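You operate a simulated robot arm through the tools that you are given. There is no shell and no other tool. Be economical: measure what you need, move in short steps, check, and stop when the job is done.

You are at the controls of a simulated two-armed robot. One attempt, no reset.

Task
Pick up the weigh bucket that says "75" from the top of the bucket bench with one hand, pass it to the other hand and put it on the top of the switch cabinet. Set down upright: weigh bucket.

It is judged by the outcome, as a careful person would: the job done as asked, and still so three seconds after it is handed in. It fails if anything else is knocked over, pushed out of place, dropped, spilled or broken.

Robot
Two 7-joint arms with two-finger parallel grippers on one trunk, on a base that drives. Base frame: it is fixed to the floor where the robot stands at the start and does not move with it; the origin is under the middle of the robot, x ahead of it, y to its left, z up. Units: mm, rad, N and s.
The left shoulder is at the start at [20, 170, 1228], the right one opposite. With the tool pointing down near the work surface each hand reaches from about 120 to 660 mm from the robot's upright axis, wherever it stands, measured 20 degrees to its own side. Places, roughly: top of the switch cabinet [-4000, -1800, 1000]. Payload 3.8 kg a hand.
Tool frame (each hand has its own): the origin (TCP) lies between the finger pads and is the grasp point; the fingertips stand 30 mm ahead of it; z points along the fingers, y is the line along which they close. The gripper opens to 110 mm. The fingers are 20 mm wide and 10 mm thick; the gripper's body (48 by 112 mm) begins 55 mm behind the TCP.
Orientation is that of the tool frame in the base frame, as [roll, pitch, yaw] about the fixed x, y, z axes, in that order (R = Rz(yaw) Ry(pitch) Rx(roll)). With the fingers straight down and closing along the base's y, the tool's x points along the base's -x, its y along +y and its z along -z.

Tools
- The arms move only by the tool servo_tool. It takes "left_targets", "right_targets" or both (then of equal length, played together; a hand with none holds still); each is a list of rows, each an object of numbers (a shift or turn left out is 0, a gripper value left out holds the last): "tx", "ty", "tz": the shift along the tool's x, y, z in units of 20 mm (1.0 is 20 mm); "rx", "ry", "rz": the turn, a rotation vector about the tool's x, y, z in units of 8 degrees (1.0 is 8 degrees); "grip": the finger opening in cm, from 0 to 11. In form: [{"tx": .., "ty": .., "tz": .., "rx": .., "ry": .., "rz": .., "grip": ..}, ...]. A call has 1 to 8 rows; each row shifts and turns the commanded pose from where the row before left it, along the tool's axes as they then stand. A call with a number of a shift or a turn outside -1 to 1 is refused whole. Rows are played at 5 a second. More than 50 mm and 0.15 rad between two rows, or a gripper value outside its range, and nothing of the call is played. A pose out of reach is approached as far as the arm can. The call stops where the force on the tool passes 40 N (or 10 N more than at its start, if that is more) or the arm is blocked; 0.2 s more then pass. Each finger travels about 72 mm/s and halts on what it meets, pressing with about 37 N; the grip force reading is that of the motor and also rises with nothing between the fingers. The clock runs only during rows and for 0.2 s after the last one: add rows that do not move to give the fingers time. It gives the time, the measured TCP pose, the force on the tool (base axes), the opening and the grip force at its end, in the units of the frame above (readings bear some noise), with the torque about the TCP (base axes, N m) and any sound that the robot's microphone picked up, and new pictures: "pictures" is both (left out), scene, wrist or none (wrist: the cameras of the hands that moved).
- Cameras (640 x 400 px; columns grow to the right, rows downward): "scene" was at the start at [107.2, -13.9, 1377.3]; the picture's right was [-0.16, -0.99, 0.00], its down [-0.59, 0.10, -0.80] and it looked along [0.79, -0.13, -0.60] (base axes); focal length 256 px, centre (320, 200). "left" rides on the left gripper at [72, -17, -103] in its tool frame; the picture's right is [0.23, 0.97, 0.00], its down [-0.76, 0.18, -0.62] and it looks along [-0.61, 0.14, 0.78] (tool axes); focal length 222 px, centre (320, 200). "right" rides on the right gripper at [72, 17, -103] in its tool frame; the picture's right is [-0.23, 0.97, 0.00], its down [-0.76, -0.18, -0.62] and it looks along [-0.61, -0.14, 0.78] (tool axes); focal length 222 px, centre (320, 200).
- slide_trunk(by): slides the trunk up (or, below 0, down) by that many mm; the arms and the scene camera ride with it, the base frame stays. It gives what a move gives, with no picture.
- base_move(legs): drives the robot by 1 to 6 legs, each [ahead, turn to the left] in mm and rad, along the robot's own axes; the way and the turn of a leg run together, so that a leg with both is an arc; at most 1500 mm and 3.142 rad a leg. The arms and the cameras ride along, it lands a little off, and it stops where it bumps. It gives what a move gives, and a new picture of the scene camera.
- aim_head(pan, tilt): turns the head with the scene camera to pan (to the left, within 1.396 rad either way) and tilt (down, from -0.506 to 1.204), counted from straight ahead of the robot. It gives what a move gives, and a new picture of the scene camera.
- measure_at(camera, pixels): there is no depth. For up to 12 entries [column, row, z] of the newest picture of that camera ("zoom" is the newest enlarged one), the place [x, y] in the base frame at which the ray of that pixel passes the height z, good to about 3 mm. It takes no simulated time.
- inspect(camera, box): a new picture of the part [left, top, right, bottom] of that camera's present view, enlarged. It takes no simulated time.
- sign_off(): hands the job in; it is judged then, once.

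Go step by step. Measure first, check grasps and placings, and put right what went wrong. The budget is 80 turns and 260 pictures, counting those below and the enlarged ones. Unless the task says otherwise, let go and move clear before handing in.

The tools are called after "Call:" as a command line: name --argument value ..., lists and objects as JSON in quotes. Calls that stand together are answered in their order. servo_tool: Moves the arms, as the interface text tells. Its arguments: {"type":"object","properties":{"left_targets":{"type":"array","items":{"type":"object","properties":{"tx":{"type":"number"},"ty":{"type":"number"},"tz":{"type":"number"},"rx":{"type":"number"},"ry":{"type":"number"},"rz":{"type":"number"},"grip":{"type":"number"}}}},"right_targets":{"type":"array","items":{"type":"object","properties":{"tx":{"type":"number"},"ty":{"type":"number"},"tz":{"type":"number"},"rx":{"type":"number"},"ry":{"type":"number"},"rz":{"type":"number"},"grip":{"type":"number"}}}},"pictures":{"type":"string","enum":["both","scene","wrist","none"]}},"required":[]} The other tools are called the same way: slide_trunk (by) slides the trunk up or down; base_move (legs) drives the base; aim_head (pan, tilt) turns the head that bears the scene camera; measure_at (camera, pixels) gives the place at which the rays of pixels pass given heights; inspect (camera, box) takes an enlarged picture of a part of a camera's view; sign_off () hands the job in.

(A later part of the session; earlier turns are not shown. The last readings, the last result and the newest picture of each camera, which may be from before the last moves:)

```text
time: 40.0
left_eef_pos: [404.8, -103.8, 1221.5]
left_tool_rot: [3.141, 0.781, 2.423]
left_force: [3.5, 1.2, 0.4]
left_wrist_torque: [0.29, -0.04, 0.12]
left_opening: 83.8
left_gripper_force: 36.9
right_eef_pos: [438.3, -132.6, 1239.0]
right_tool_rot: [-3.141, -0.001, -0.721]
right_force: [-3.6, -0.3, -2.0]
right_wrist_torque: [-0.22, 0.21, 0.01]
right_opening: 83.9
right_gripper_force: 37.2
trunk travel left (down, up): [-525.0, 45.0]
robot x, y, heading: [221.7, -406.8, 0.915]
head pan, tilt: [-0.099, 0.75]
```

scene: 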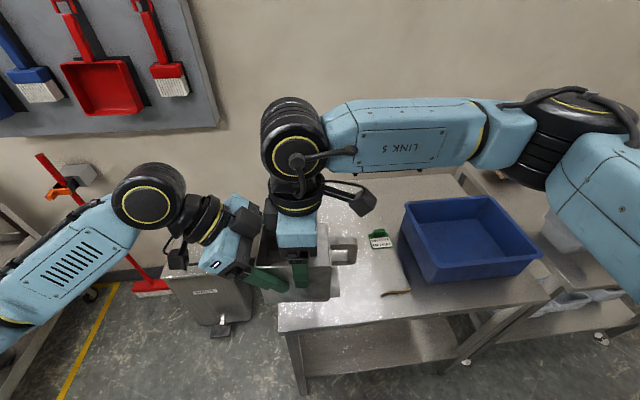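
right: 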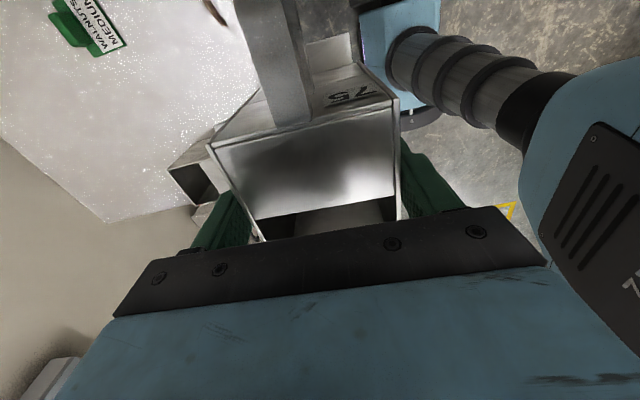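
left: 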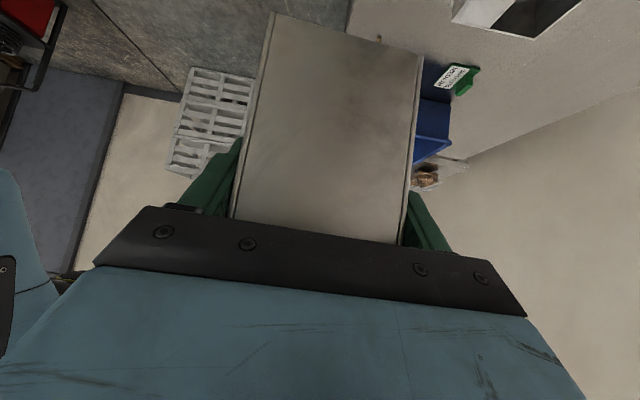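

Both hands hold the bucket at 83.8 mm with 37 N each. I'll open the right hand and lift it straight up.

Call:
servo_tool --right_targets '[{"grip": 9}, {"grip": 10}, {"grip": 11}, {}, {"tz": -1}, {"tz": -1}, {"tz": -1}, {"tz": -1}]'

```text
time: 41.8
left_eef_pos: [404.6, -103.3, 1221.0]
left_tool_rot: [3.141, 0.783, 2.423]
left_force: [-0.5, -0.5, -0.2]
left_wrist_torque: [0.16, 0.14, -0.04]
left_opening: 83.9
left_gripper_force: 36.6
right_eef_pos: [438.7, -134.0, 1318.5]
right_tool_rot: [-3.141, -0.001, -0.72]
right_force: [0.0, 0.0, -0.4]
right_wrist_torque: [0.0, 0.03, 0.01]
right_opening: 109.9
right_gripper_force: 0.1
trunk travel left (down, up): [-525.0, 45.0]
robot x, y, heading: [225.6, -407.8, 0.92]
head pan, tilt: [-0.099, 0.75]
```

scene: 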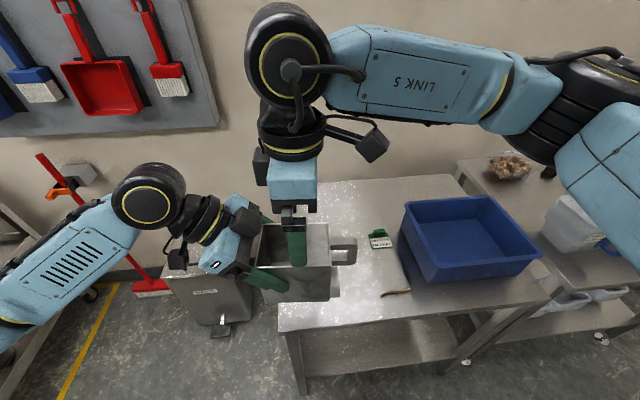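
right: 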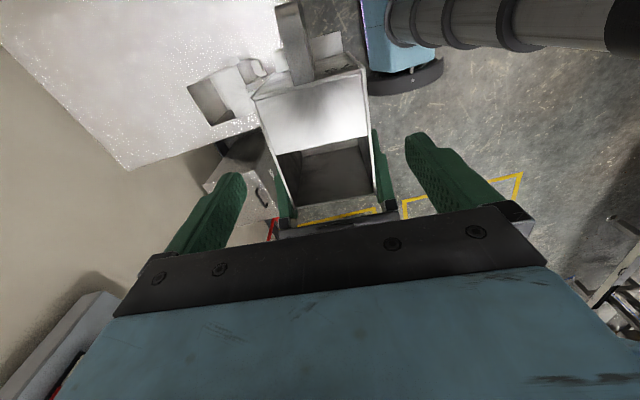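

The left hand alone now holds the bucket steadily (torque small, opening unchanged). I'll take the right hand up and back to its own side, then look left to plan the turn.

Call:
servo_tool --right_targets '[{"tz": -1}, {"tz": -1}, {"tz": -0.5, "tx": 1}, {"tx": 1, "rz": 1}, {"tx": 1, "rz": 1}, {"tx": 1, "rz": 1}, {"tx": 1, "rz": 1}, {"tx": 1, "rz": 1}]' --pictures "none"

Call:
aim_head --pan 1.39 --tilt 0.45

```text
time: 43.6
left_eef_pos: [404.9, -104.6, 1220.8]
left_tool_rot: [3.141, 0.783, 2.424]
left_force: [-0.1, 0.1, 0.3]
left_wrist_torque: [0.11, 0.11, -0.02]
left_opening: 83.8
left_gripper_force: 36.9
right_eef_pos: [506.1, -231.6, 1370.4]
right_tool_rot: [-3.14, -0.001, -1.421]
right_force: [0.1, -0.5, -0.7]
right_wrist_torque: [-0.05, -0.02, 0.04]
right_opening: 109.8
right_gripper_force: 0.1
trunk travel left (down, up): [-525.0, 45.0]
robot x, y, heading: [224.6, -408.3, 0.917]
head pan, tilt: [-0.099, 0.75]
```

```text
time: 45.2
left_eef_pos: [404.3, -104.9, 1222.0]
left_tool_rot: [3.14, 0.782, 2.423]
left_force: [0.0, -0.3, 0.0]
left_wrist_torque: [0.08, 0.11, 0.0]
left_opening: 83.9
left_gripper_force: 37.2
right_eef_pos: [504.8, -229.8, 1369.4]
right_tool_rot: [3.142, 0.001, -1.418]
right_force: [-0.3, -0.7, -0.7]
right_wrist_torque: [0.01, 0.01, 0.03]
right_opening: 109.9
right_gripper_force: 0.0
trunk travel left (down, up): [-525.0, 45.0]
robot x, y, heading: [226.7, -405.8, 0.915]
head pan, tilt: [1.389, 0.45]
```

scene: 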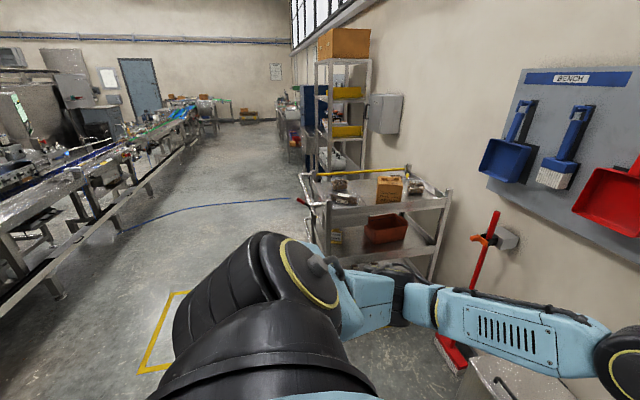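

A trolley and shelves are on my left, with an open aisle beyond and a blue hose on the floor. I'll measure the trolley's and elbow's positions before turning left.

Call:
measure_at --camera "scene" --pixels '[[310, 190, 950], [325, 205, 900], [410, 170, 1000], [452, 200, 900], [320, 250, 400], [150, 370, 0], [200, 205, 0], [300, 200, 0], [60, 295, 0], [190, 150, 0], [440, 340, 0]]'

```text
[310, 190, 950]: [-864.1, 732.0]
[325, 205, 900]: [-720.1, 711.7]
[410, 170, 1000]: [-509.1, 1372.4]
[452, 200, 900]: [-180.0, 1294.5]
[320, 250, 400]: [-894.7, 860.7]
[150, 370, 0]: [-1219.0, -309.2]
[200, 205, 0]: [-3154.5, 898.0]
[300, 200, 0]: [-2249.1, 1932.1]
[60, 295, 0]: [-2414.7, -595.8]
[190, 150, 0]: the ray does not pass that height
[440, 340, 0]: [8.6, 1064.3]
```

The trolley is over a metre away, so turning left is safe. I'll turn 1.6 rad and look for the cabinet.

Call:
base_move --legs '[[0, 1.6]]'

Call:
aim_head --pan 0.75 --tilt 0.3

```text
time: 49.5
left_eef_pos: [-84.0, -232.1, 1222.2]
left_tool_rot: [3.141, 0.783, -2.268]
left_force: [0.2, -0.4, 0.1]
left_wrist_torque: [-0.12, 0.08, 0.01]
left_opening: 83.5
left_gripper_force: 37.2
right_eef_pos: [40.9, -128.4, 1369.3]
right_tool_rot: [-3.141, -0.001, 0.175]
right_force: [0.3, 0.4, 1.0]
right_wrist_torque: [-0.05, 0.0, -0.01]
right_opening: 109.9
right_gripper_force: 0.0
trunk travel left (down, up): [-525.0, 45.0]
robot x, y, heading: [223.9, -403.8, 2.515]
head pan, tilt: [1.389, 0.45]
```

scene: 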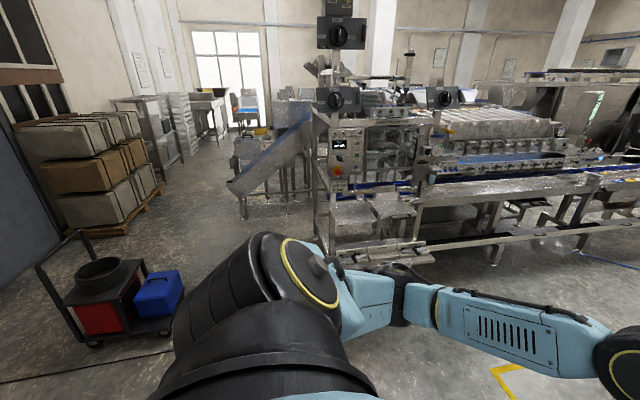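

```text
time: 50.5
left_eef_pos: [-82.1, -233.0, 1220.8]
left_tool_rot: [-3.141, 0.782, -2.267]
left_force: [0.2, 0.4, 0.4]
left_wrist_torque: [-0.13, 0.11, 0.0]
left_opening: 83.9
left_gripper_force: 36.8
right_eef_pos: [39.7, -128.8, 1371.1]
right_tool_rot: [3.141, -0.001, 0.176]
right_force: [-0.6, -0.2, 0.8]
right_wrist_torque: [0.0, 0.02, 0.01]
right_opening: 110.2
right_gripper_force: 0.1
trunk travel left (down, up): [-525.0, 45.0]
robot x, y, heading: [221.7, -403.7, 2.515]
head pan, tilt: [0.75, 0.3]
```

scene: 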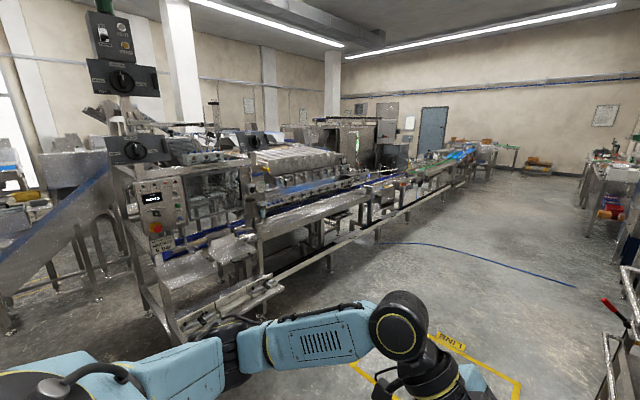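

By my estimate the cabinet top should appear near (265,156), among the machines. I'll enlarge that region.

Call:
inspect --camera "scene" --box '[180, 90, 420, 240]'

Call:
measure_at --camera "scene" --pixels '[[265, 156, 1000], [345, 130, 1000], [390, 140, 1000], [280, 145, 1000], [378, 240, 0], [330, 265, 0], [465, 185, 0], [575, 288, 0], [380, 243, 0], [155, 330, 0]]'

```text
2.67 times, centred on (300, 165) of scene
```

zoom: 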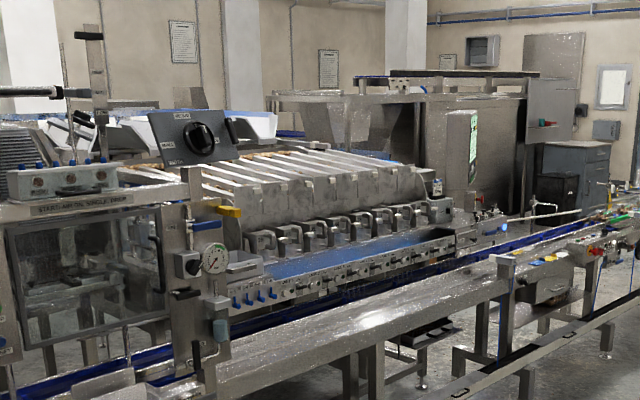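

```text
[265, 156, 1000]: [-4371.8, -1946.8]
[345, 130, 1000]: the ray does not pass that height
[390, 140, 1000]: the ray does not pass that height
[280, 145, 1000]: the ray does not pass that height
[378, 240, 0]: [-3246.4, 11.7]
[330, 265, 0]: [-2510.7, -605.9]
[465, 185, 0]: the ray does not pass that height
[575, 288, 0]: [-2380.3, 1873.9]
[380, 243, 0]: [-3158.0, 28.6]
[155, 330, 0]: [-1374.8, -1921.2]
```

The machine line stands between me and the cabinet's place; the way round seems to be past its left end, where the earlier picture showed open floor. I'll turn toward that and look.

Call:
base_move --legs '[[0, 1.5]]'

Call:
aim_head --pan 0.0 --tilt 0.3

```text
time: 54.6
left_eef_pos: [27.9, -700.5, 1220.7]
left_tool_rot: [-3.141, 0.782, -0.768]
left_force: [0.3, 0.0, 0.4]
left_wrist_torque: [-0.09, -0.13, -0.02]
left_opening: 83.6
left_gripper_force: 36.8
right_eef_pos: [-67.6, -568.5, 1370.2]
right_tool_rot: [-3.141, 0.001, 1.674]
right_force: [-0.4, 0.6, -0.2]
right_wrist_torque: [-0.01, 0.0, 0.0]
right_opening: 110.1
right_gripper_force: 0.0
trunk travel left (down, up): [-525.0, 45.0]
robot x, y, heading: [221.3, -408.7, -2.276]
head pan, tilt: [0.75, 0.3]
```

scene: 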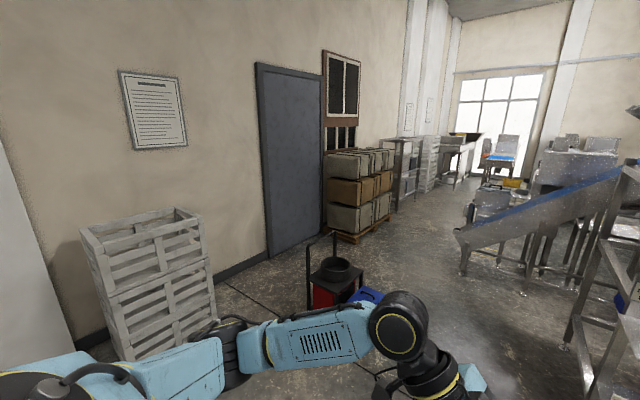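

```text
time: 55.7
left_eef_pos: [29.1, -701.1, 1220.8]
left_tool_rot: [3.141, 0.782, -0.766]
left_force: [-0.2, -0.7, -0.1]
left_wrist_torque: [-0.11, -0.1, 0.05]
left_opening: 83.8
left_gripper_force: 37.4
right_eef_pos: [-68.0, -569.3, 1371.2]
right_tool_rot: [3.141, -0.001, 1.672]
right_force: [-0.4, -0.7, 0.0]
right_wrist_torque: [0.0, 0.01, 0.03]
right_opening: 110.0
right_gripper_force: 0.0
trunk travel left (down, up): [-525.0, 45.0]
robot x, y, heading: [227.0, -404.2, -2.273]
head pan, tilt: [0.0, 0.3]
```

scene: 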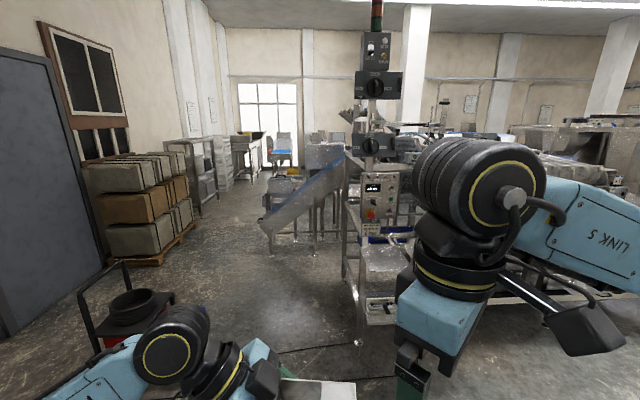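

The passage runs between the sacks on the left and the inclined conveyor on the right, around column 230. I'll measure the floor landmarks.

Call:
measure_at --camera "scene" --pixels '[[357, 343, 0], [272, 252, 0], [320, 238, 0], [262, 222, 900], [195, 225, 0], [160, 263, 0], [217, 195, 0], [172, 295, 450], [250, 180, 0], [205, 213, 0], [310, 175, 0]]'

Call:
inspect --camera "scene" --box '[160, 100, 400, 250]'

```text
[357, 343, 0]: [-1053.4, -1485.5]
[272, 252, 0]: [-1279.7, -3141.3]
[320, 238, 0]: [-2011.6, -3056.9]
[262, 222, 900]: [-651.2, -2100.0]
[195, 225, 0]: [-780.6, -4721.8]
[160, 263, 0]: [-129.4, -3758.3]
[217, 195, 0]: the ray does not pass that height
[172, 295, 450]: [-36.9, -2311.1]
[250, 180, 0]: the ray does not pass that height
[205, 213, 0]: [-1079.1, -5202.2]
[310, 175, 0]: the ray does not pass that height
```

```text
2.67 times, centred on (280, 175) of scene
```

zoom: 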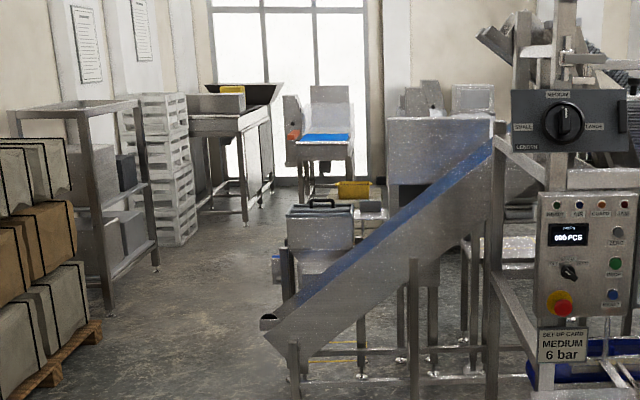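

The cart stands on the left and the machine's foot on the right, so I need the box and cart edges for clearance. I'll tilt the head down to see.

Call:
aim_head --pan 0.35 --tilt 0.45

```text
time: 56.5
left_eef_pos: [27.4, -699.0, 1221.0]
left_tool_rot: [3.141, 0.782, -0.769]
left_force: [-0.1, -0.1, 0.2]
left_wrist_torque: [-0.07, -0.11, 0.01]
left_opening: 83.7
left_gripper_force: 36.5
right_eef_pos: [-67.5, -569.2, 1372.0]
right_tool_rot: [3.141, 0.0, 1.673]
right_force: [-0.2, 0.4, 0.1]
right_wrist_torque: [-0.03, 0.04, 0.0]
right_opening: 109.7
right_gripper_force: 0.0
trunk travel left (down, up): [-525.0, 45.0]
robot x, y, heading: [222.6, -404.3, -2.277]
head pan, tilt: [0.351, 0.45]
```

scene: 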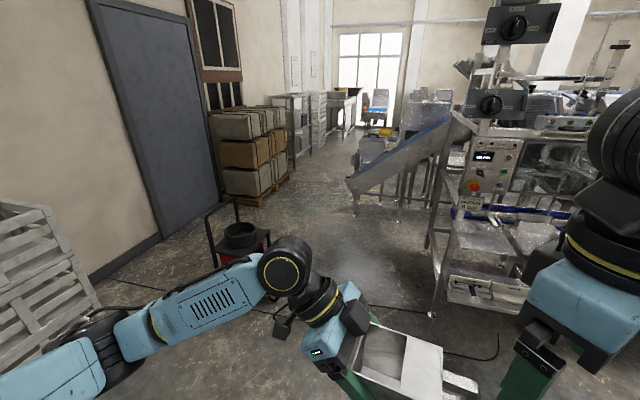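

The way ahead (columns 280–420) is open. I'll drive about 900 mm along it and check the cart's clearance.

Call:
base_move --legs '[[0, 0.165], [900, 0]]'

```text
time: 61.9
left_eef_pos: [-381.6, -1495.9, 1220.9]
left_tool_rot: [-3.14, 0.783, -0.608]
left_force: [-0.1, 0.4, -0.4]
left_wrist_torque: [-0.09, -0.11, 0.05]
left_opening: 83.8
left_gripper_force: 36.9
right_eef_pos: [-497.5, -1381.8, 1371.3]
right_tool_rot: [-3.141, 0.0, 1.832]
right_force: [-0.8, 0.2, 0.0]
right_wrist_torque: [-0.02, -0.02, 0.0]
right_opening: 110.1
right_gripper_force: 0.0
trunk travel left (down, up): [-525.0, 45.0]
robot x, y, heading: [-235.7, -1175.8, -2.114]
head pan, tilt: [0.351, 0.45]
```

scene: 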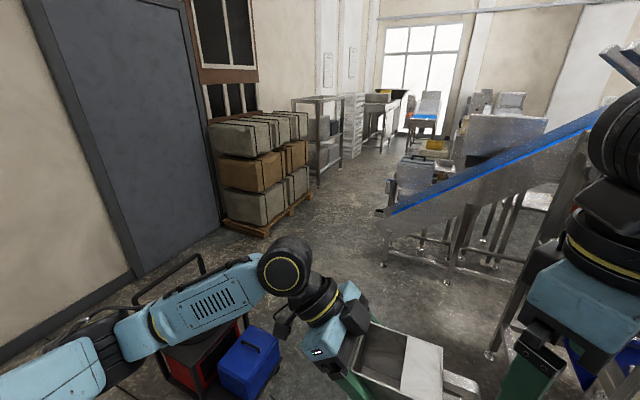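

Now I see the blue box right of the cart at (250,365) and the incline's tip at (378,212). I'll measure these.

Call:
measure_at --camera "scene" --pixels '[[278, 345, 300], [270, 390, 200], [384, 266, 0], [445, 284, 0], [488, 356, 0], [265, 237, 0], [315, 197, 0], [343, 162, 0], [380, 214, 700], [135, 295, 900], [370, 140, 0], [420, 185, 0]]'

```text
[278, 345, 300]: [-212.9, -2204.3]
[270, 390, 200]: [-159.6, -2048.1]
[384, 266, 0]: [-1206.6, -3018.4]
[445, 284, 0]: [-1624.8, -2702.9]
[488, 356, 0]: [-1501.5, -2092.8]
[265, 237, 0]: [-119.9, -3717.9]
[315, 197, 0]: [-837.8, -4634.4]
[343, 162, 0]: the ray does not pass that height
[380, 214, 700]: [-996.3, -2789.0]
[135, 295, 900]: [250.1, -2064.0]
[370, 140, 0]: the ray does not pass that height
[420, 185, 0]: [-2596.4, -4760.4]
```

There's about 430–450 mm clearance on each side along the path via (-690,-2170) to (-660,-3380). I'll drive that in two legs.

Call:
base_move --legs '[[0, 0.114], [1090, 0], [0, 0.454], [1150, 0]]'

Call:
aim_head --pan -1.0 --tilt 0.3

```text
time: 74.7
left_eef_pos: [-624.7, -3654.5, 1221.4]
left_tool_rot: [-3.141, 0.783, -0.052]
left_force: [0.3, 0.0, -0.1]
left_wrist_torque: [-0.01, -0.2, 0.0]
left_opening: 83.8
left_gripper_force: 36.8
right_eef_pos: [-783.8, -3618.7, 1371.0]
right_tool_rot: [-3.14, -0.001, 2.393]
right_force: [0.3, -0.7, 0.8]
right_wrist_torque: [0.01, 0.02, 0.01]
right_opening: 110.2
right_gripper_force: 0.1
trunk travel left (down, up): [-525.0, 45.0]
robot x, y, heading: [-670.0, -3305.1, -1.554]
head pan, tilt: [0.351, 0.45]
```

scene: 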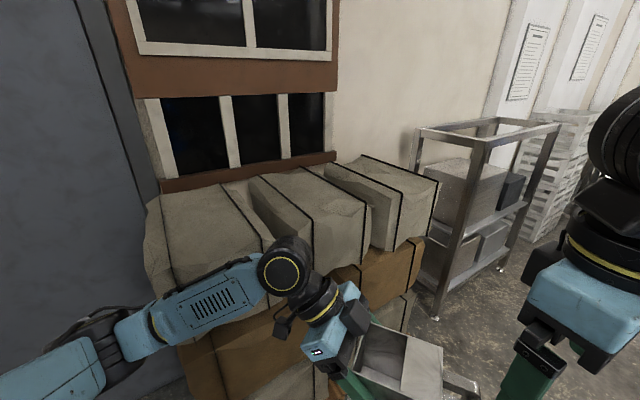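

```text
time: 76.2
left_eef_pos: [-626.1, -3653.9, 1221.2]
left_tool_rot: [3.141, 0.782, -0.051]
left_force: [-0.3, 0.3, 0.0]
left_wrist_torque: [-0.02, -0.16, 0.02]
left_opening: 83.8
left_gripper_force: 37.0
right_eef_pos: [-783.4, -3618.3, 1369.2]
right_tool_rot: [-3.141, 0.0, 2.394]
right_force: [0.4, -0.3, 0.9]
right_wrist_torque: [-0.03, -0.03, 0.0]
right_opening: 110.0
right_gripper_force: 0.0
trunk travel left (down, up): [-525.0, 45.0]
robot x, y, heading: [-670.6, -3301.3, -1.556]
head pan, tilt: [-1.0, 0.3]
```

scene: 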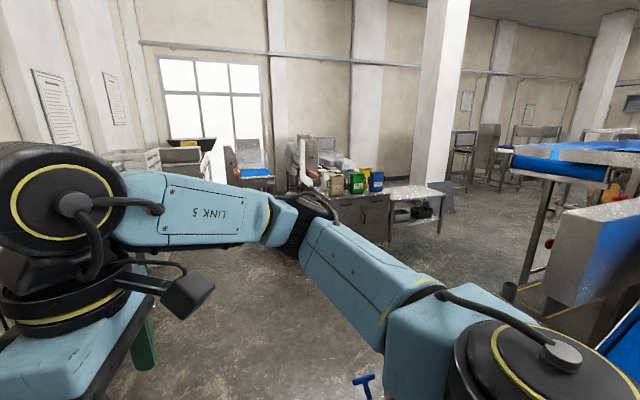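

Past the incline, the room opens to an aisle behind the machine line. I'll turn right to face away from the bench wall and look again.

Call:
base_move --legs '[[0, -0.66]]'

Call:
aim_head --pan -0.3 --tilt 0.4

```text
time: 78.4
left_eef_pos: [-852.2, -3607.4, 1220.4]
left_tool_rot: [-3.141, 0.782, -0.718]
left_force: [-0.6, -0.1, 0.0]
left_wrist_torque: [-0.1, -0.14, 0.0]
left_opening: 83.8
left_gripper_force: 37.0
right_eef_pos: [-955.0, -3481.6, 1371.4]
right_tool_rot: [-3.141, 0.001, 1.727]
right_force: [0.0, -0.3, -0.4]
right_wrist_torque: [0.0, -0.01, -0.01]
right_opening: 110.0
right_gripper_force: 0.0
trunk travel left (down, up): [-525.0, 45.0]
robot x, y, heading: [-671.2, -3305.1, -2.223]
head pan, tilt: [-1.0, 0.3]
```

scene: 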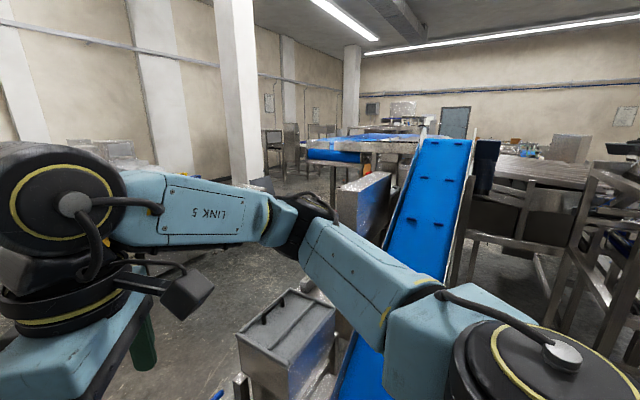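

```text
time: 79.5
left_eef_pos: [-852.4, -3606.7, 1220.5]
left_tool_rot: [-3.14, 0.781, -0.716]
left_force: [-0.3, 0.8, 1.0]
left_wrist_torque: [-0.11, -0.14, -0.01]
left_opening: 83.5
left_gripper_force: 36.9
right_eef_pos: [-953.6, -3480.2, 1370.9]
right_tool_rot: [-3.141, 0.0, 1.727]
right_force: [-0.3, -0.7, -0.7]
right_wrist_torque: [-0.03, 0.01, -0.02]
right_opening: 110.1
right_gripper_force: 0.1
trunk travel left (down, up): [-525.0, 45.0]
robot x, y, heading: [-671.8, -3304.2, -2.227]
head pan, tilt: [-0.3, 0.4]
```

scene: 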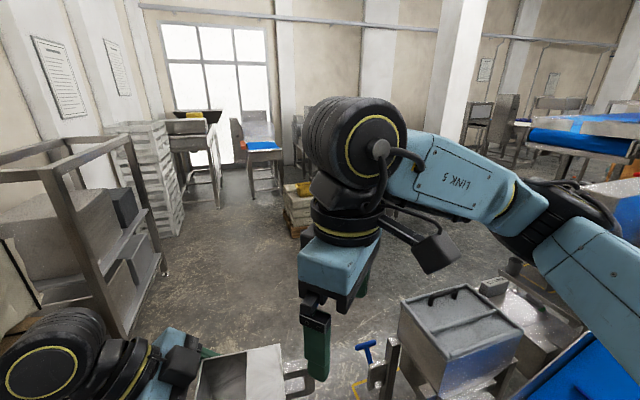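

A hopper stand is close on my right-front at (460,320), with clear floor at centre (240,260). I'll measure its left side and the clear floor.

Call:
measure_at --camera "scene" --pixels '[[382, 370, 500], [370, 345, 500], [402, 310, 850], [440, 385, 600], [290, 232, 0], [165, 272, 0], [120, 345, 0], [277, 190, 0], [222, 208, 0], [175, 235, 0], [525, 270, 0], [240, 260, 0]]'

Call:
inspect --camera "scene" --box '[340, 240, 600, 400]'

```text
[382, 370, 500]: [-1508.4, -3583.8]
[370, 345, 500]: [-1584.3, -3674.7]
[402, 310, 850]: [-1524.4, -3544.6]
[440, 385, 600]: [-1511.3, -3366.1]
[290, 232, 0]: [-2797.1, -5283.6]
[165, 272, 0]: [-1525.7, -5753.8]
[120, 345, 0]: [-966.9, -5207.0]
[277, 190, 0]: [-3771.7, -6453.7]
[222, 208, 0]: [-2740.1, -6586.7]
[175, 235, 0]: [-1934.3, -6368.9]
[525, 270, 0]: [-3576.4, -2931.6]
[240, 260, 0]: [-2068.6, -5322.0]
```

```text
2.46 times, centred on (470, 320) of scene
```

zoom: 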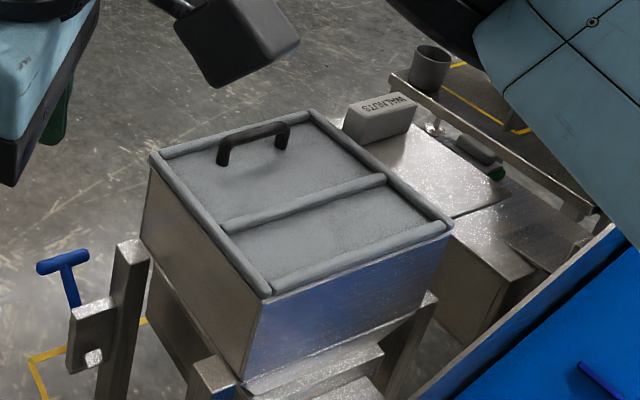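

The corridor runs between a≈-2100 (rack) and -940 (hopper) and I'm near its middle. I'll drive 1450 mm straight on and look to the right.

Call:
base_move --legs '[[1450, 0], [0, -1.0]]'

Call:
aim_head --pan -0.45 --tilt 0.3

```text
time: 89.4
left_eef_pos: [-1902.9, -4508.9, 1222.2]
left_tool_rot: [-3.14, 0.781, -1.695]
left_force: [0.8, 0.6, 0.5]
left_wrist_torque: [-0.15, -0.02, 0.03]
left_opening: 83.8
left_gripper_force: 37.2
right_eef_pos: [-1855.8, -4355.0, 1370.4]
right_tool_rot: [3.141, 0.001, 0.749]
right_force: [1.1, 1.3, -0.6]
right_wrist_torque: [-0.06, 0.03, -0.01]
right_opening: 110.2
right_gripper_force: 0.1
trunk travel left (down, up): [-525.0, 45.0]
robot x, y, heading: [-1551.3, -4490.2, 3.085]
head pan, tilt: [-0.3, 0.4]
```

scene: 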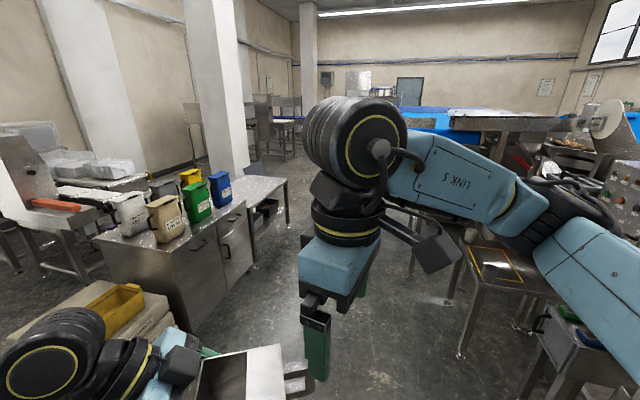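

```text
time: 90.1
left_eef_pos: [-1902.5, -4509.3, 1219.3]
left_tool_rot: [-3.141, 0.782, -1.695]
left_force: [-0.8, 0.3, 0.1]
left_wrist_torque: [-0.16, 0.03, 0.03]
left_opening: 84.0
left_gripper_force: 37.3
right_eef_pos: [-1855.3, -4355.0, 1371.2]
right_tool_rot: [-3.14, 0.001, 0.748]
right_force: [-0.3, -0.4, -1.2]
right_wrist_torque: [0.0, 0.01, 0.0]
right_opening: 109.8
right_gripper_force: 0.0
trunk travel left (down, up): [-525.0, 45.0]
robot x, y, heading: [-1550.0, -4494.0, 3.081]
head pan, tilt: [-0.45, 0.3]
```

scene: 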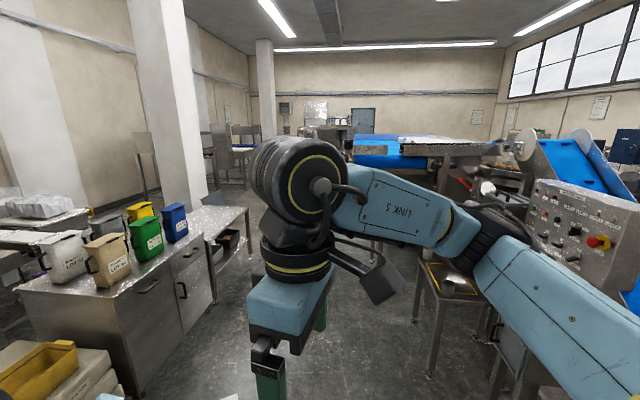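

The right arm blocks the view toward the cabinet's direction (near column 405). I'll measure the aisle's edges, then lower the right arm out of the way with a short move.

Call:
measure_at --camera "scene" --pixels '[[140, 395, 0], [214, 303, 0], [252, 268, 0], [430, 376, 0], [414, 320, 0], [250, 210, 850], [490, 345, 0], [350, 270, 0]]'

Call:
servo_tool --right_targets '[{"tz": 1, "tx": 0.5, "rz": 1}, {"tz": 1, "tx": 0.5, "rz": 1}, {"tz": 1, "rz": 1}, {"tz": 1, "rz": 1}, {"tz": 1}, {"tz": 1}, {"tz": 1}, {"tz": 1}]' --pictures "scene"

```text
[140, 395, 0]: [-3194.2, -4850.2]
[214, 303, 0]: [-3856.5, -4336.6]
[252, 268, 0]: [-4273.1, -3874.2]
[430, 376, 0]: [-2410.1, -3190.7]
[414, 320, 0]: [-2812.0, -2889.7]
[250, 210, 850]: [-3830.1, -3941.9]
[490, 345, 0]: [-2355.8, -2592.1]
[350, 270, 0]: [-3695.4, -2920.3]
```

```text
time: 91.9
left_eef_pos: [-1902.3, -4508.9, 1220.7]
left_tool_rot: [-3.139, 0.781, -1.695]
left_force: [0.1, 0.3, 0.0]
left_wrist_torque: [-0.16, 0.06, -0.03]
left_opening: 83.9
left_gripper_force: 36.9
right_eef_pos: [-1840.5, -4343.6, 1210.8]
right_tool_rot: [3.141, 0.003, 0.19]
right_force: [-0.2, 0.2, -0.5]
right_wrist_torque: [0.03, -0.04, -0.04]
right_opening: 110.0
right_gripper_force: 0.0
trunk travel left (down, up): [-525.0, 45.0]
robot x, y, heading: [-1552.7, -4489.2, 3.081]
head pan, tilt: [-0.45, 0.3]
```

scene: 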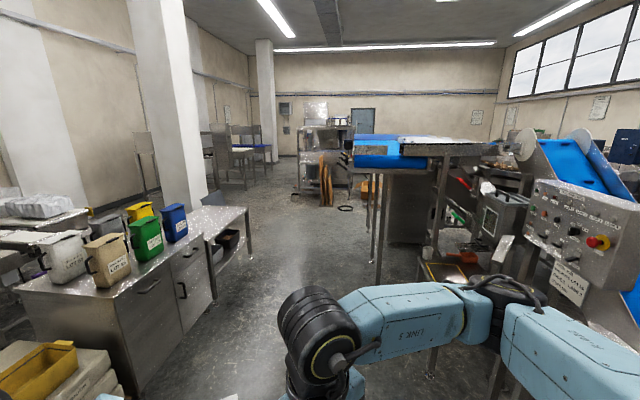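

Now the view is open: near the expected spot there's a dark cabinet at about (410,205) beyond the tall blue-belt table. I'll enlarge it.

Call:
inspect --camera "scene" --box '[280, 90, 540, 270]'

Call:
measure_at --camera "scene" --pixels '[[388, 242, 0], [428, 244, 0], [377, 282, 0], [370, 262, 0], [390, 173, 1000], [433, 173, 1000], [320, 205, 0], [300, 190, 0]]'

```text
2.22 times, centred on (410, 180) of scene
```

zoom: 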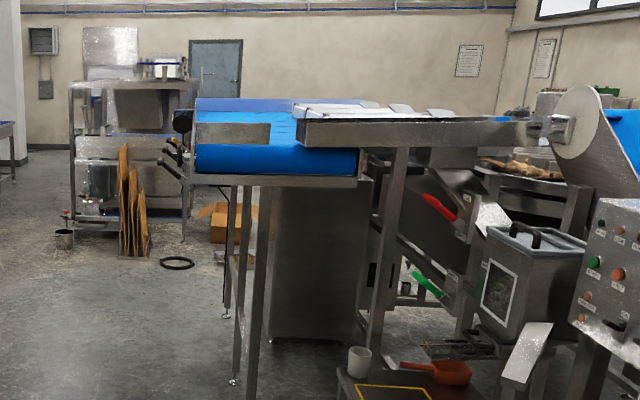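

```text
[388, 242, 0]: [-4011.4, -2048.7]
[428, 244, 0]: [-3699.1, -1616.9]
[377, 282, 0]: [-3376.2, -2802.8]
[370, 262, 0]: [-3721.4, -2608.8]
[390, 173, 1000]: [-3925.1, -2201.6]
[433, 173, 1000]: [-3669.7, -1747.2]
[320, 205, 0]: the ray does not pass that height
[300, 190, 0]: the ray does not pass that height
```

That dark cabinet stands on the floor from about (-4011,-2049) to (-3700,-1617), which matches the switch cabinet; its open side faces the aisle. I'll drive down the middle of the aisle to approach from there.

Call:
base_move --legs '[[0, -0.375], [1150, 0], [1150, 0], [0, -0.208]]'

Call:
aim_head --pan -0.5 --tilt 0.4

```text
time: 102.0
left_eef_pos: [-3501.1, -3669.0, 1225.5]
left_tool_rot: [3.128, 0.782, -2.079]
left_force: [0.1, -0.3, 0.4]
left_wrist_torque: [-0.14, 0.04, -0.01]
left_opening: 83.8
left_gripper_force: 36.9
right_eef_pos: [-3377.0, -3532.2, 1209.6]
right_tool_rot: [-3.132, -0.011, -0.202]
right_force: [-0.3, -0.6, 0.8]
right_wrist_torque: [0.02, -0.04, -0.02]
right_opening: 110.0
right_gripper_force: 0.0
trunk travel left (down, up): [-525.0, 45.0]
robot x, y, heading: [-3172.6, -3768.1, 2.701]
head pan, tilt: [-0.45, 0.3]
stopped in leg 3: the robot was blocked; the commanded pose is now the measured one
```

scene: 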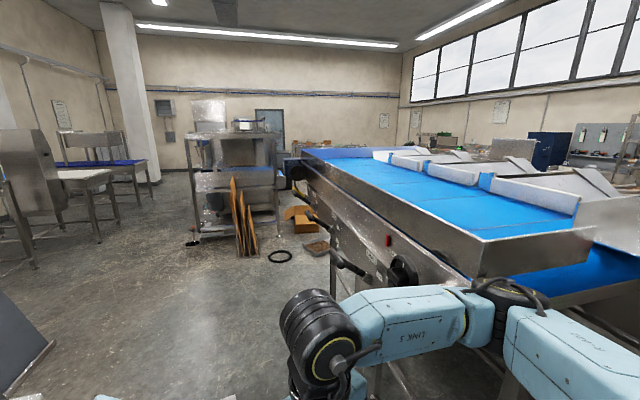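

```text
time: 102.6
left_eef_pos: [-3500.1, -3668.0, 1224.6]
left_tool_rot: [3.125, 0.783, -2.083]
left_force: [-0.9, -0.1, 0.5]
left_wrist_torque: [-0.13, 0.09, -0.01]
left_opening: 83.8
left_gripper_force: 37.0
right_eef_pos: [-3375.5, -3531.8, 1209.1]
right_tool_rot: [-3.131, -0.009, -0.2]
right_force: [0.3, -0.3, 1.2]
right_wrist_torque: [-0.02, 0.02, -0.02]
right_opening: 109.9
right_gripper_force: 0.0
trunk travel left (down, up): [-525.0, 45.0]
robot x, y, heading: [-3173.9, -3768.1, 2.704]
head pan, tilt: [-0.499, 0.4]
```

scene: 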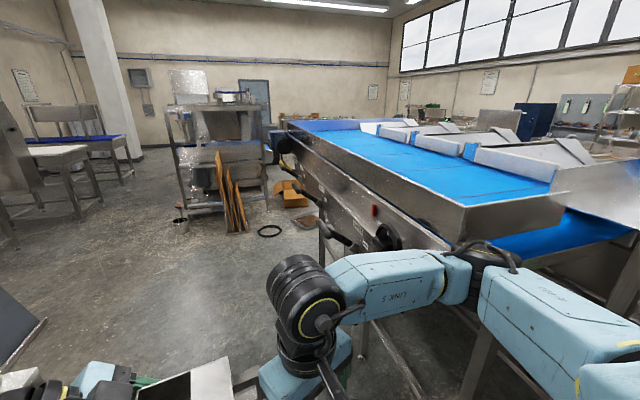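

The base was blocked at (-3174,-3768) and is tilted slightly, so something is touching. I'll look down on both sides to find the contact.

Call:
aim_head --pan 0.7 --tilt 0.8

Call:
aim_head --pan -0.9 --tilt 0.8

```text
time: 104.0
left_eef_pos: [-3500.2, -3666.1, 1224.5]
left_tool_rot: [3.125, 0.783, -2.081]
left_force: [-1.3, -0.5, 1.3]
left_wrist_torque: [-0.12, 0.06, -0.01]
left_opening: 83.9
left_gripper_force: 37.3
right_eef_pos: [-3374.6, -3532.1, 1211.0]
right_tool_rot: [-3.133, -0.008, -0.197]
right_force: [-0.2, -0.5, 0.5]
right_wrist_torque: [-0.03, -0.01, -0.01]
right_opening: 110.0
right_gripper_force: 0.0
trunk travel left (down, up): [-525.0, 45.0]
robot x, y, heading: [-3174.4, -3766.4, 2.705]
head pan, tilt: [0.7, 0.799]
```

scene: 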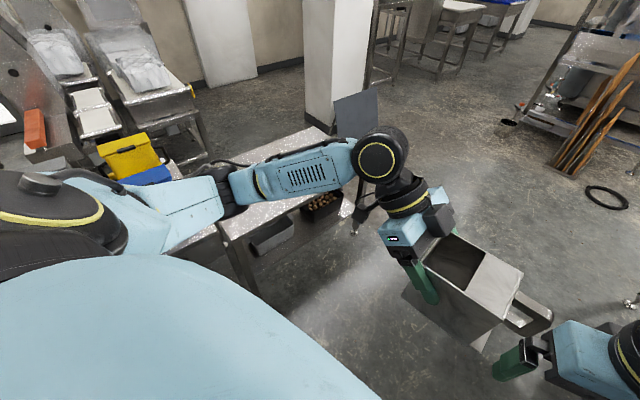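

```text
time: 105.7
left_eef_pos: [-3499.9, -3666.6, 1224.3]
left_tool_rot: [3.124, 0.784, -2.082]
left_force: [-0.4, 0.6, 0.2]
left_wrist_torque: [-0.15, 0.11, 0.04]
left_opening: 83.7
left_gripper_force: 37.1
right_eef_pos: [-3374.4, -3530.2, 1209.0]
right_tool_rot: [-3.133, -0.01, -0.198]
right_force: [1.2, 0.2, -0.3]
right_wrist_torque: [-0.01, -0.04, -0.02]
right_opening: 110.2
right_gripper_force: 0.0
trunk travel left (down, up): [-525.0, 45.0]
robot x, y, heading: [-3177.1, -3768.3, 2.71]
head pan, tilt: [-0.901, 0.799]
```

scene: 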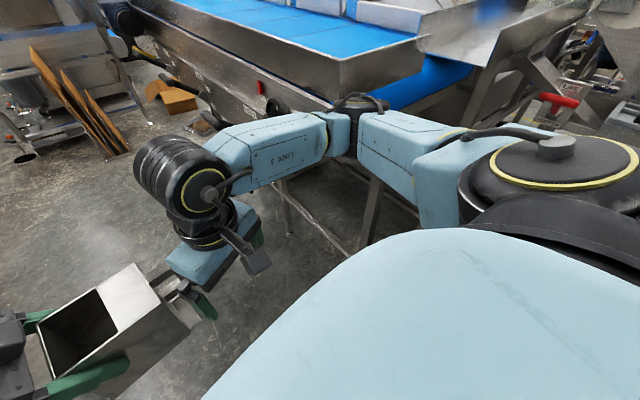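

The right elbow at (355,112) is against the conveyor's corner. I'll back off 150 mm and see that the contact is released.

Call:
base_move --legs '[[-150, 0]]'

Call:
measure_at --camera "scene" --pixels '[[340, 90, 1150], [425, 50, 1150], [100, 5, 1150], [355, 110, 1200], [290, 232, 0]]'

```text
time: 107.1
left_eef_pos: [-3376.1, -3721.0, 1219.8]
left_tool_rot: [-3.139, 0.778, -2.064]
left_force: [-0.3, -0.5, -3.1]
left_wrist_torque: [-0.09, 0.07, 0.02]
left_opening: 83.8
left_gripper_force: 37.4
right_eef_pos: [-3251.6, -3585.3, 1206.2]
right_tool_rot: [-3.141, -0.021, -0.196]
right_force: [0.3, 0.2, 0.3]
right_wrist_torque: [0.01, 0.02, -0.01]
right_opening: 110.2
right_gripper_force: 0.0
trunk travel left (down, up): [-525.0, 45.0]
robot x, y, heading: [-3037.9, -3828.0, 2.707]
head pan, tilt: [-0.901, 0.799]
```

scene: 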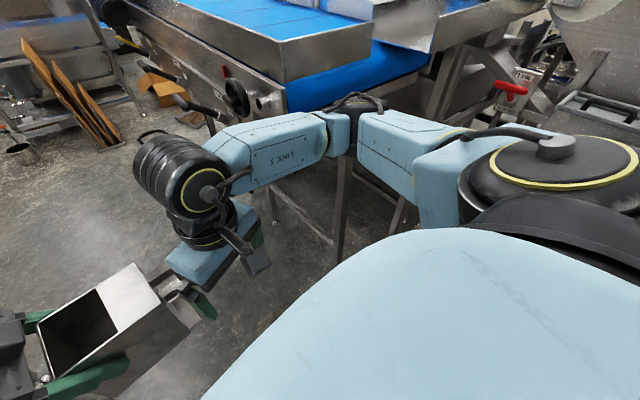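

```text
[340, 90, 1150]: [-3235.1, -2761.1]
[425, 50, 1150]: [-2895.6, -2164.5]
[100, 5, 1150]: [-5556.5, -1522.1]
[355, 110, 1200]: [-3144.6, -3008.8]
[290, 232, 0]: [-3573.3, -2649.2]
```

Contact seems released. The right arm is folded with its elbow sticking out, so I'll extend the right hand forward to draw the elbow in.

Call:
servo_tool --right_targets '[{"tx": -0.96, "ty": -0.66}, {"tx": -0.96, "ty": -0.66}, {"tx": -0.96, "ty": -0.66}, {"tx": -0.96, "ty": -0.66}, {"tx": -0.96, "ty": -0.66}, {"tx": -0.96, "ty": -0.66}]' --pictures "none"

Call:
servo_tool --right_targets '[{"tx": -0.96, "ty": -0.66}, {"tx": -0.96, "ty": -0.66}, {"tx": -0.96, "ty": -0.66}, {"tx": -0.96, "ty": -0.66}, {"tx": -0.96, "ty": -0.66}, {"tx": -0.96, "ty": -0.66}]' --pictures "scene"

```text
time: 108.5
left_eef_pos: [-3376.6, -3720.8, 1220.5]
left_tool_rot: [-3.141, 0.78, -2.065]
left_force: [0.1, 0.1, -2.9]
left_wrist_torque: [-0.14, 0.08, 0.04]
left_opening: 85.1
left_gripper_force: 37.0
right_eef_pos: [-3348.8, -3484.1, 1205.3]
right_tool_rot: [-3.14, -0.02, -0.196]
right_force: [0.1, 0.7, 0.5]
right_wrist_torque: [0.0, 0.03, -0.02]
right_opening: 109.8
right_gripper_force: 0.0
trunk travel left (down, up): [-525.0, 45.0]
robot x, y, heading: [-3040.1, -3831.0, 2.709]
head pan, tilt: [-0.901, 0.799]
```

```text
time: 109.9
left_eef_pos: [-3376.5, -3720.7, 1220.4]
left_tool_rot: [-3.141, 0.779, -2.064]
left_force: [-0.1, -0.3, -3.1]
left_wrist_torque: [-0.14, 0.06, -0.03]
left_opening: 85.2
left_gripper_force: 37.0
right_eef_pos: [-3448.0, -3384.1, 1198.8]
right_tool_rot: [-3.14, -0.021, -0.194]
right_force: [-0.5, 1.1, -0.6]
right_wrist_torque: [-0.01, -0.02, 0.0]
right_opening: 109.7
right_gripper_force: 0.0
trunk travel left (down, up): [-525.0, 45.0]
robot x, y, heading: [-3042.0, -3827.1, 2.707]
head pan, tilt: [-0.901, 0.799]
```

scene: 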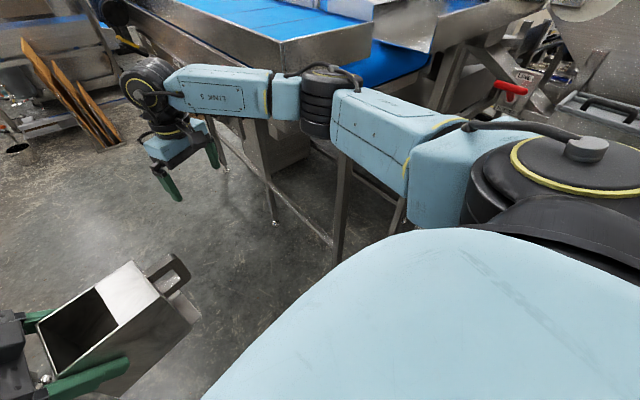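

The left opening rose from 83.8 to 85.2 mm and the left force now reads -3 N, so I'll check the grasp with the left camera and scene.

Call:
inspect --camera "left" --box '[0, 0, 640, 400]'

Call:
aim_head --pan 0.0 --tilt 0.75

```text
1.00 times, centred on (320, 200) of left (not enlarged: the box is as wide or as high as the picture)
```

zoom: 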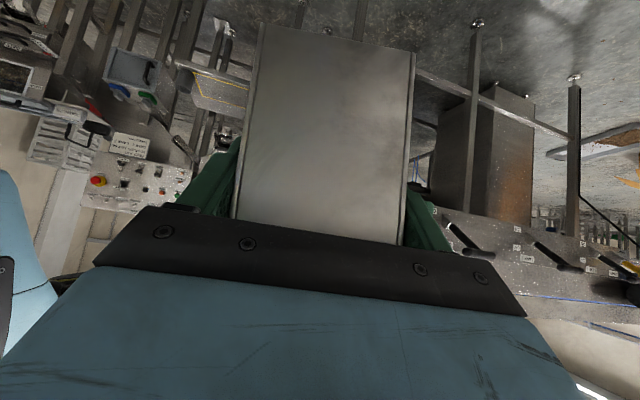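

```text
time: 111.1
left_eef_pos: [-3374.8, -3722.1, 1220.4]
left_tool_rot: [-3.14, 0.779, -2.066]
left_force: [-0.3, -0.2, -3.1]
left_wrist_torque: [-0.13, 0.05, -0.01]
left_opening: 85.3
left_gripper_force: 36.9
right_eef_pos: [-3446.5, -3385.1, 1200.2]
right_tool_rot: [-3.14, -0.021, -0.195]
right_force: [0.0, -0.2, 0.4]
right_wrist_torque: [0.01, 0.03, -0.03]
right_opening: 110.1
right_gripper_force: 0.1
trunk travel left (down, up): [-525.0, 45.0]
robot x, y, heading: [-3036.2, -3825.9, 2.708]
head pan, tilt: [0.0, 0.75]
```

scene: 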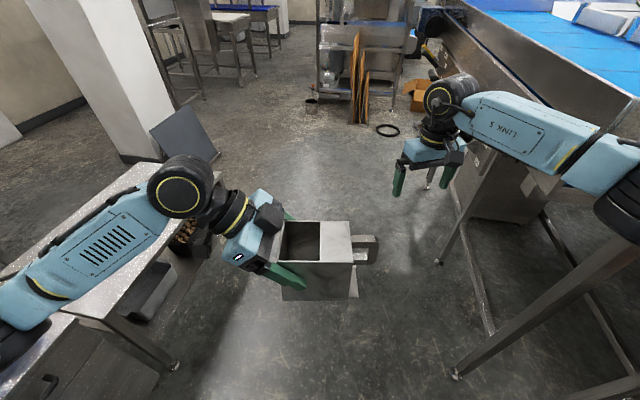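

The bucket is still held squarely. I'll measure the conveyor's feet and frame edge relative to the right elbow to choose a clear lane.

Call:
measure_at --camera "scene" --pixels '[[456, 376, 0], [438, 262, 0], [595, 98, 1100], [435, 15, 1100], [172, 368, 0], [130, 160, 0], [310, 100, 0], [165, 165, 860], [388, 130, 0], [200, 90, 0], [360, 118, 0], [415, 110, 0]]'

```text
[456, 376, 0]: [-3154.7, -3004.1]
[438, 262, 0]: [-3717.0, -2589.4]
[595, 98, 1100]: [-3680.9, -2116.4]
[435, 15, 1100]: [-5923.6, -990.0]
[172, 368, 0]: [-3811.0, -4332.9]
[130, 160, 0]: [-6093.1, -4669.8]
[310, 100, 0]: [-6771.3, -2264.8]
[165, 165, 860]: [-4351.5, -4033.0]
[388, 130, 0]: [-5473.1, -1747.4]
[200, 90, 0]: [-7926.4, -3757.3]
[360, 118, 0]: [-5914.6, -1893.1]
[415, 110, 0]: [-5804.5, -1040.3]
```

The conveyor's feet are where they were, so nothing moved. I'll take a lane about 150 mm further from it and drive on in smaller legs.

Call:
base_move --legs '[[0, 0.05], [850, 0], [0, -0.26], [300, 0]]'

Call:
aim_head --pan -0.7 --tilt 0.6

```text
time: 118.5
left_eef_pos: [-4368.5, -3172.9, 1219.8]
left_tool_rot: [-3.14, 0.779, -2.263]
left_force: [0.6, 0.6, -2.5]
left_wrist_torque: [-0.14, 0.1, 0.02]
left_opening: 85.0
left_gripper_force: 37.4
right_eef_pos: [-4373.9, -2829.6, 1199.3]
right_tool_rot: [-3.14, -0.02, -0.393]
right_force: [-0.8, 0.5, 0.0]
right_wrist_torque: [-0.03, 0.0, -0.01]
right_opening: 109.9
right_gripper_force: 0.1
trunk travel left (down, up): [-525.0, 45.0]
robot x, y, heading: [-4061.5, -3351.1, 2.513]
head pan, tilt: [0.0, 0.75]
```

scene: 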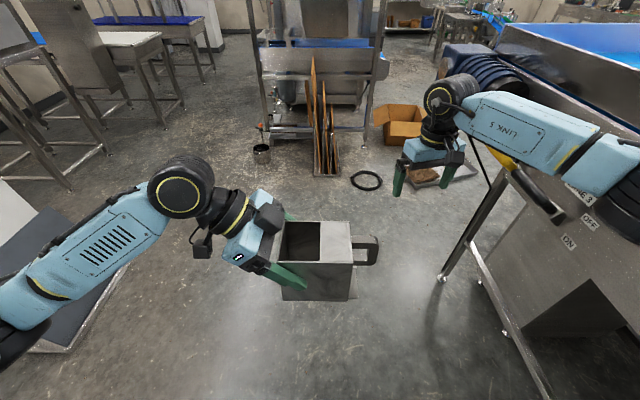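

```text
time: 119.6
left_eef_pos: [-4369.8, -3173.7, 1221.3]
left_tool_rot: [-3.141, 0.78, -2.262]
left_force: [0.4, 0.2, -3.4]
left_wrist_torque: [-0.12, 0.1, 0.01]
left_opening: 84.8
left_gripper_force: 37.1
right_eef_pos: [-4373.3, -2828.4, 1200.6]
right_tool_rot: [-3.14, -0.02, -0.39]
right_force: [-1.2, -0.3, -0.4]
right_wrist_torque: [-0.02, 0.0, -0.03]
right_opening: 109.9
right_gripper_force: 0.1
trunk travel left (down, up): [-525.0, 45.0]
robot x, y, heading: [-4061.6, -3349.7, 2.506]
head pan, tilt: [-0.7, 0.6]
```

scene: 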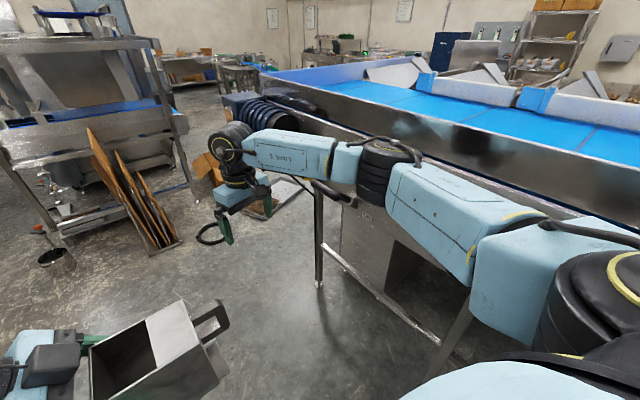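

By projection, (-4000,-1800,1000) falls at about (404,145), right on the conveyor rim, so the cabinet may be the grey one below/behind the conveyor at (370,240) or something beyond. I'll inspect both and measure.

Call:
inspect --camera "scene" --box '[300, 170, 480, 320]'

Call:
inspect --camera "scene" --box '[230, 0, 640, 180]'

Call:
measure_at --camera "scene" --pixels '[[404, 145, 1000], [404, 145, 1200], [320, 287, 0], [260, 75, 1150], [555, 92, 1200], [390, 300, 0], [345, 250, 0], [437, 75, 0], [470, 85, 500], [470, 40, 1000]]'

```text
2.67 times, centred on (390, 245) of scene
```

zoom: 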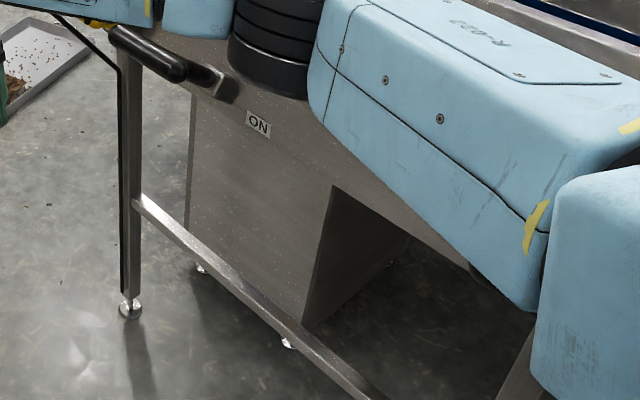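

```text
1.56 times, centred on (435, 90) of scene
```

zoom: 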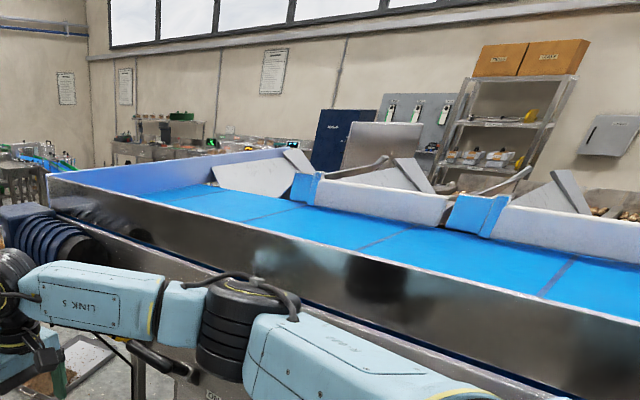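

```text
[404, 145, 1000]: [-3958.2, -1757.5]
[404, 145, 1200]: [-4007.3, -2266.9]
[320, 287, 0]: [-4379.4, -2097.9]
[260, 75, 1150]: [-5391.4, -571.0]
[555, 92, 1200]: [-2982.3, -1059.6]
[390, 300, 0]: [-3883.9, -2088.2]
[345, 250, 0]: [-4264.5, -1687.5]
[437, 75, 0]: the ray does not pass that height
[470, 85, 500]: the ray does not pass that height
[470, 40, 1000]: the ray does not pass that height
```

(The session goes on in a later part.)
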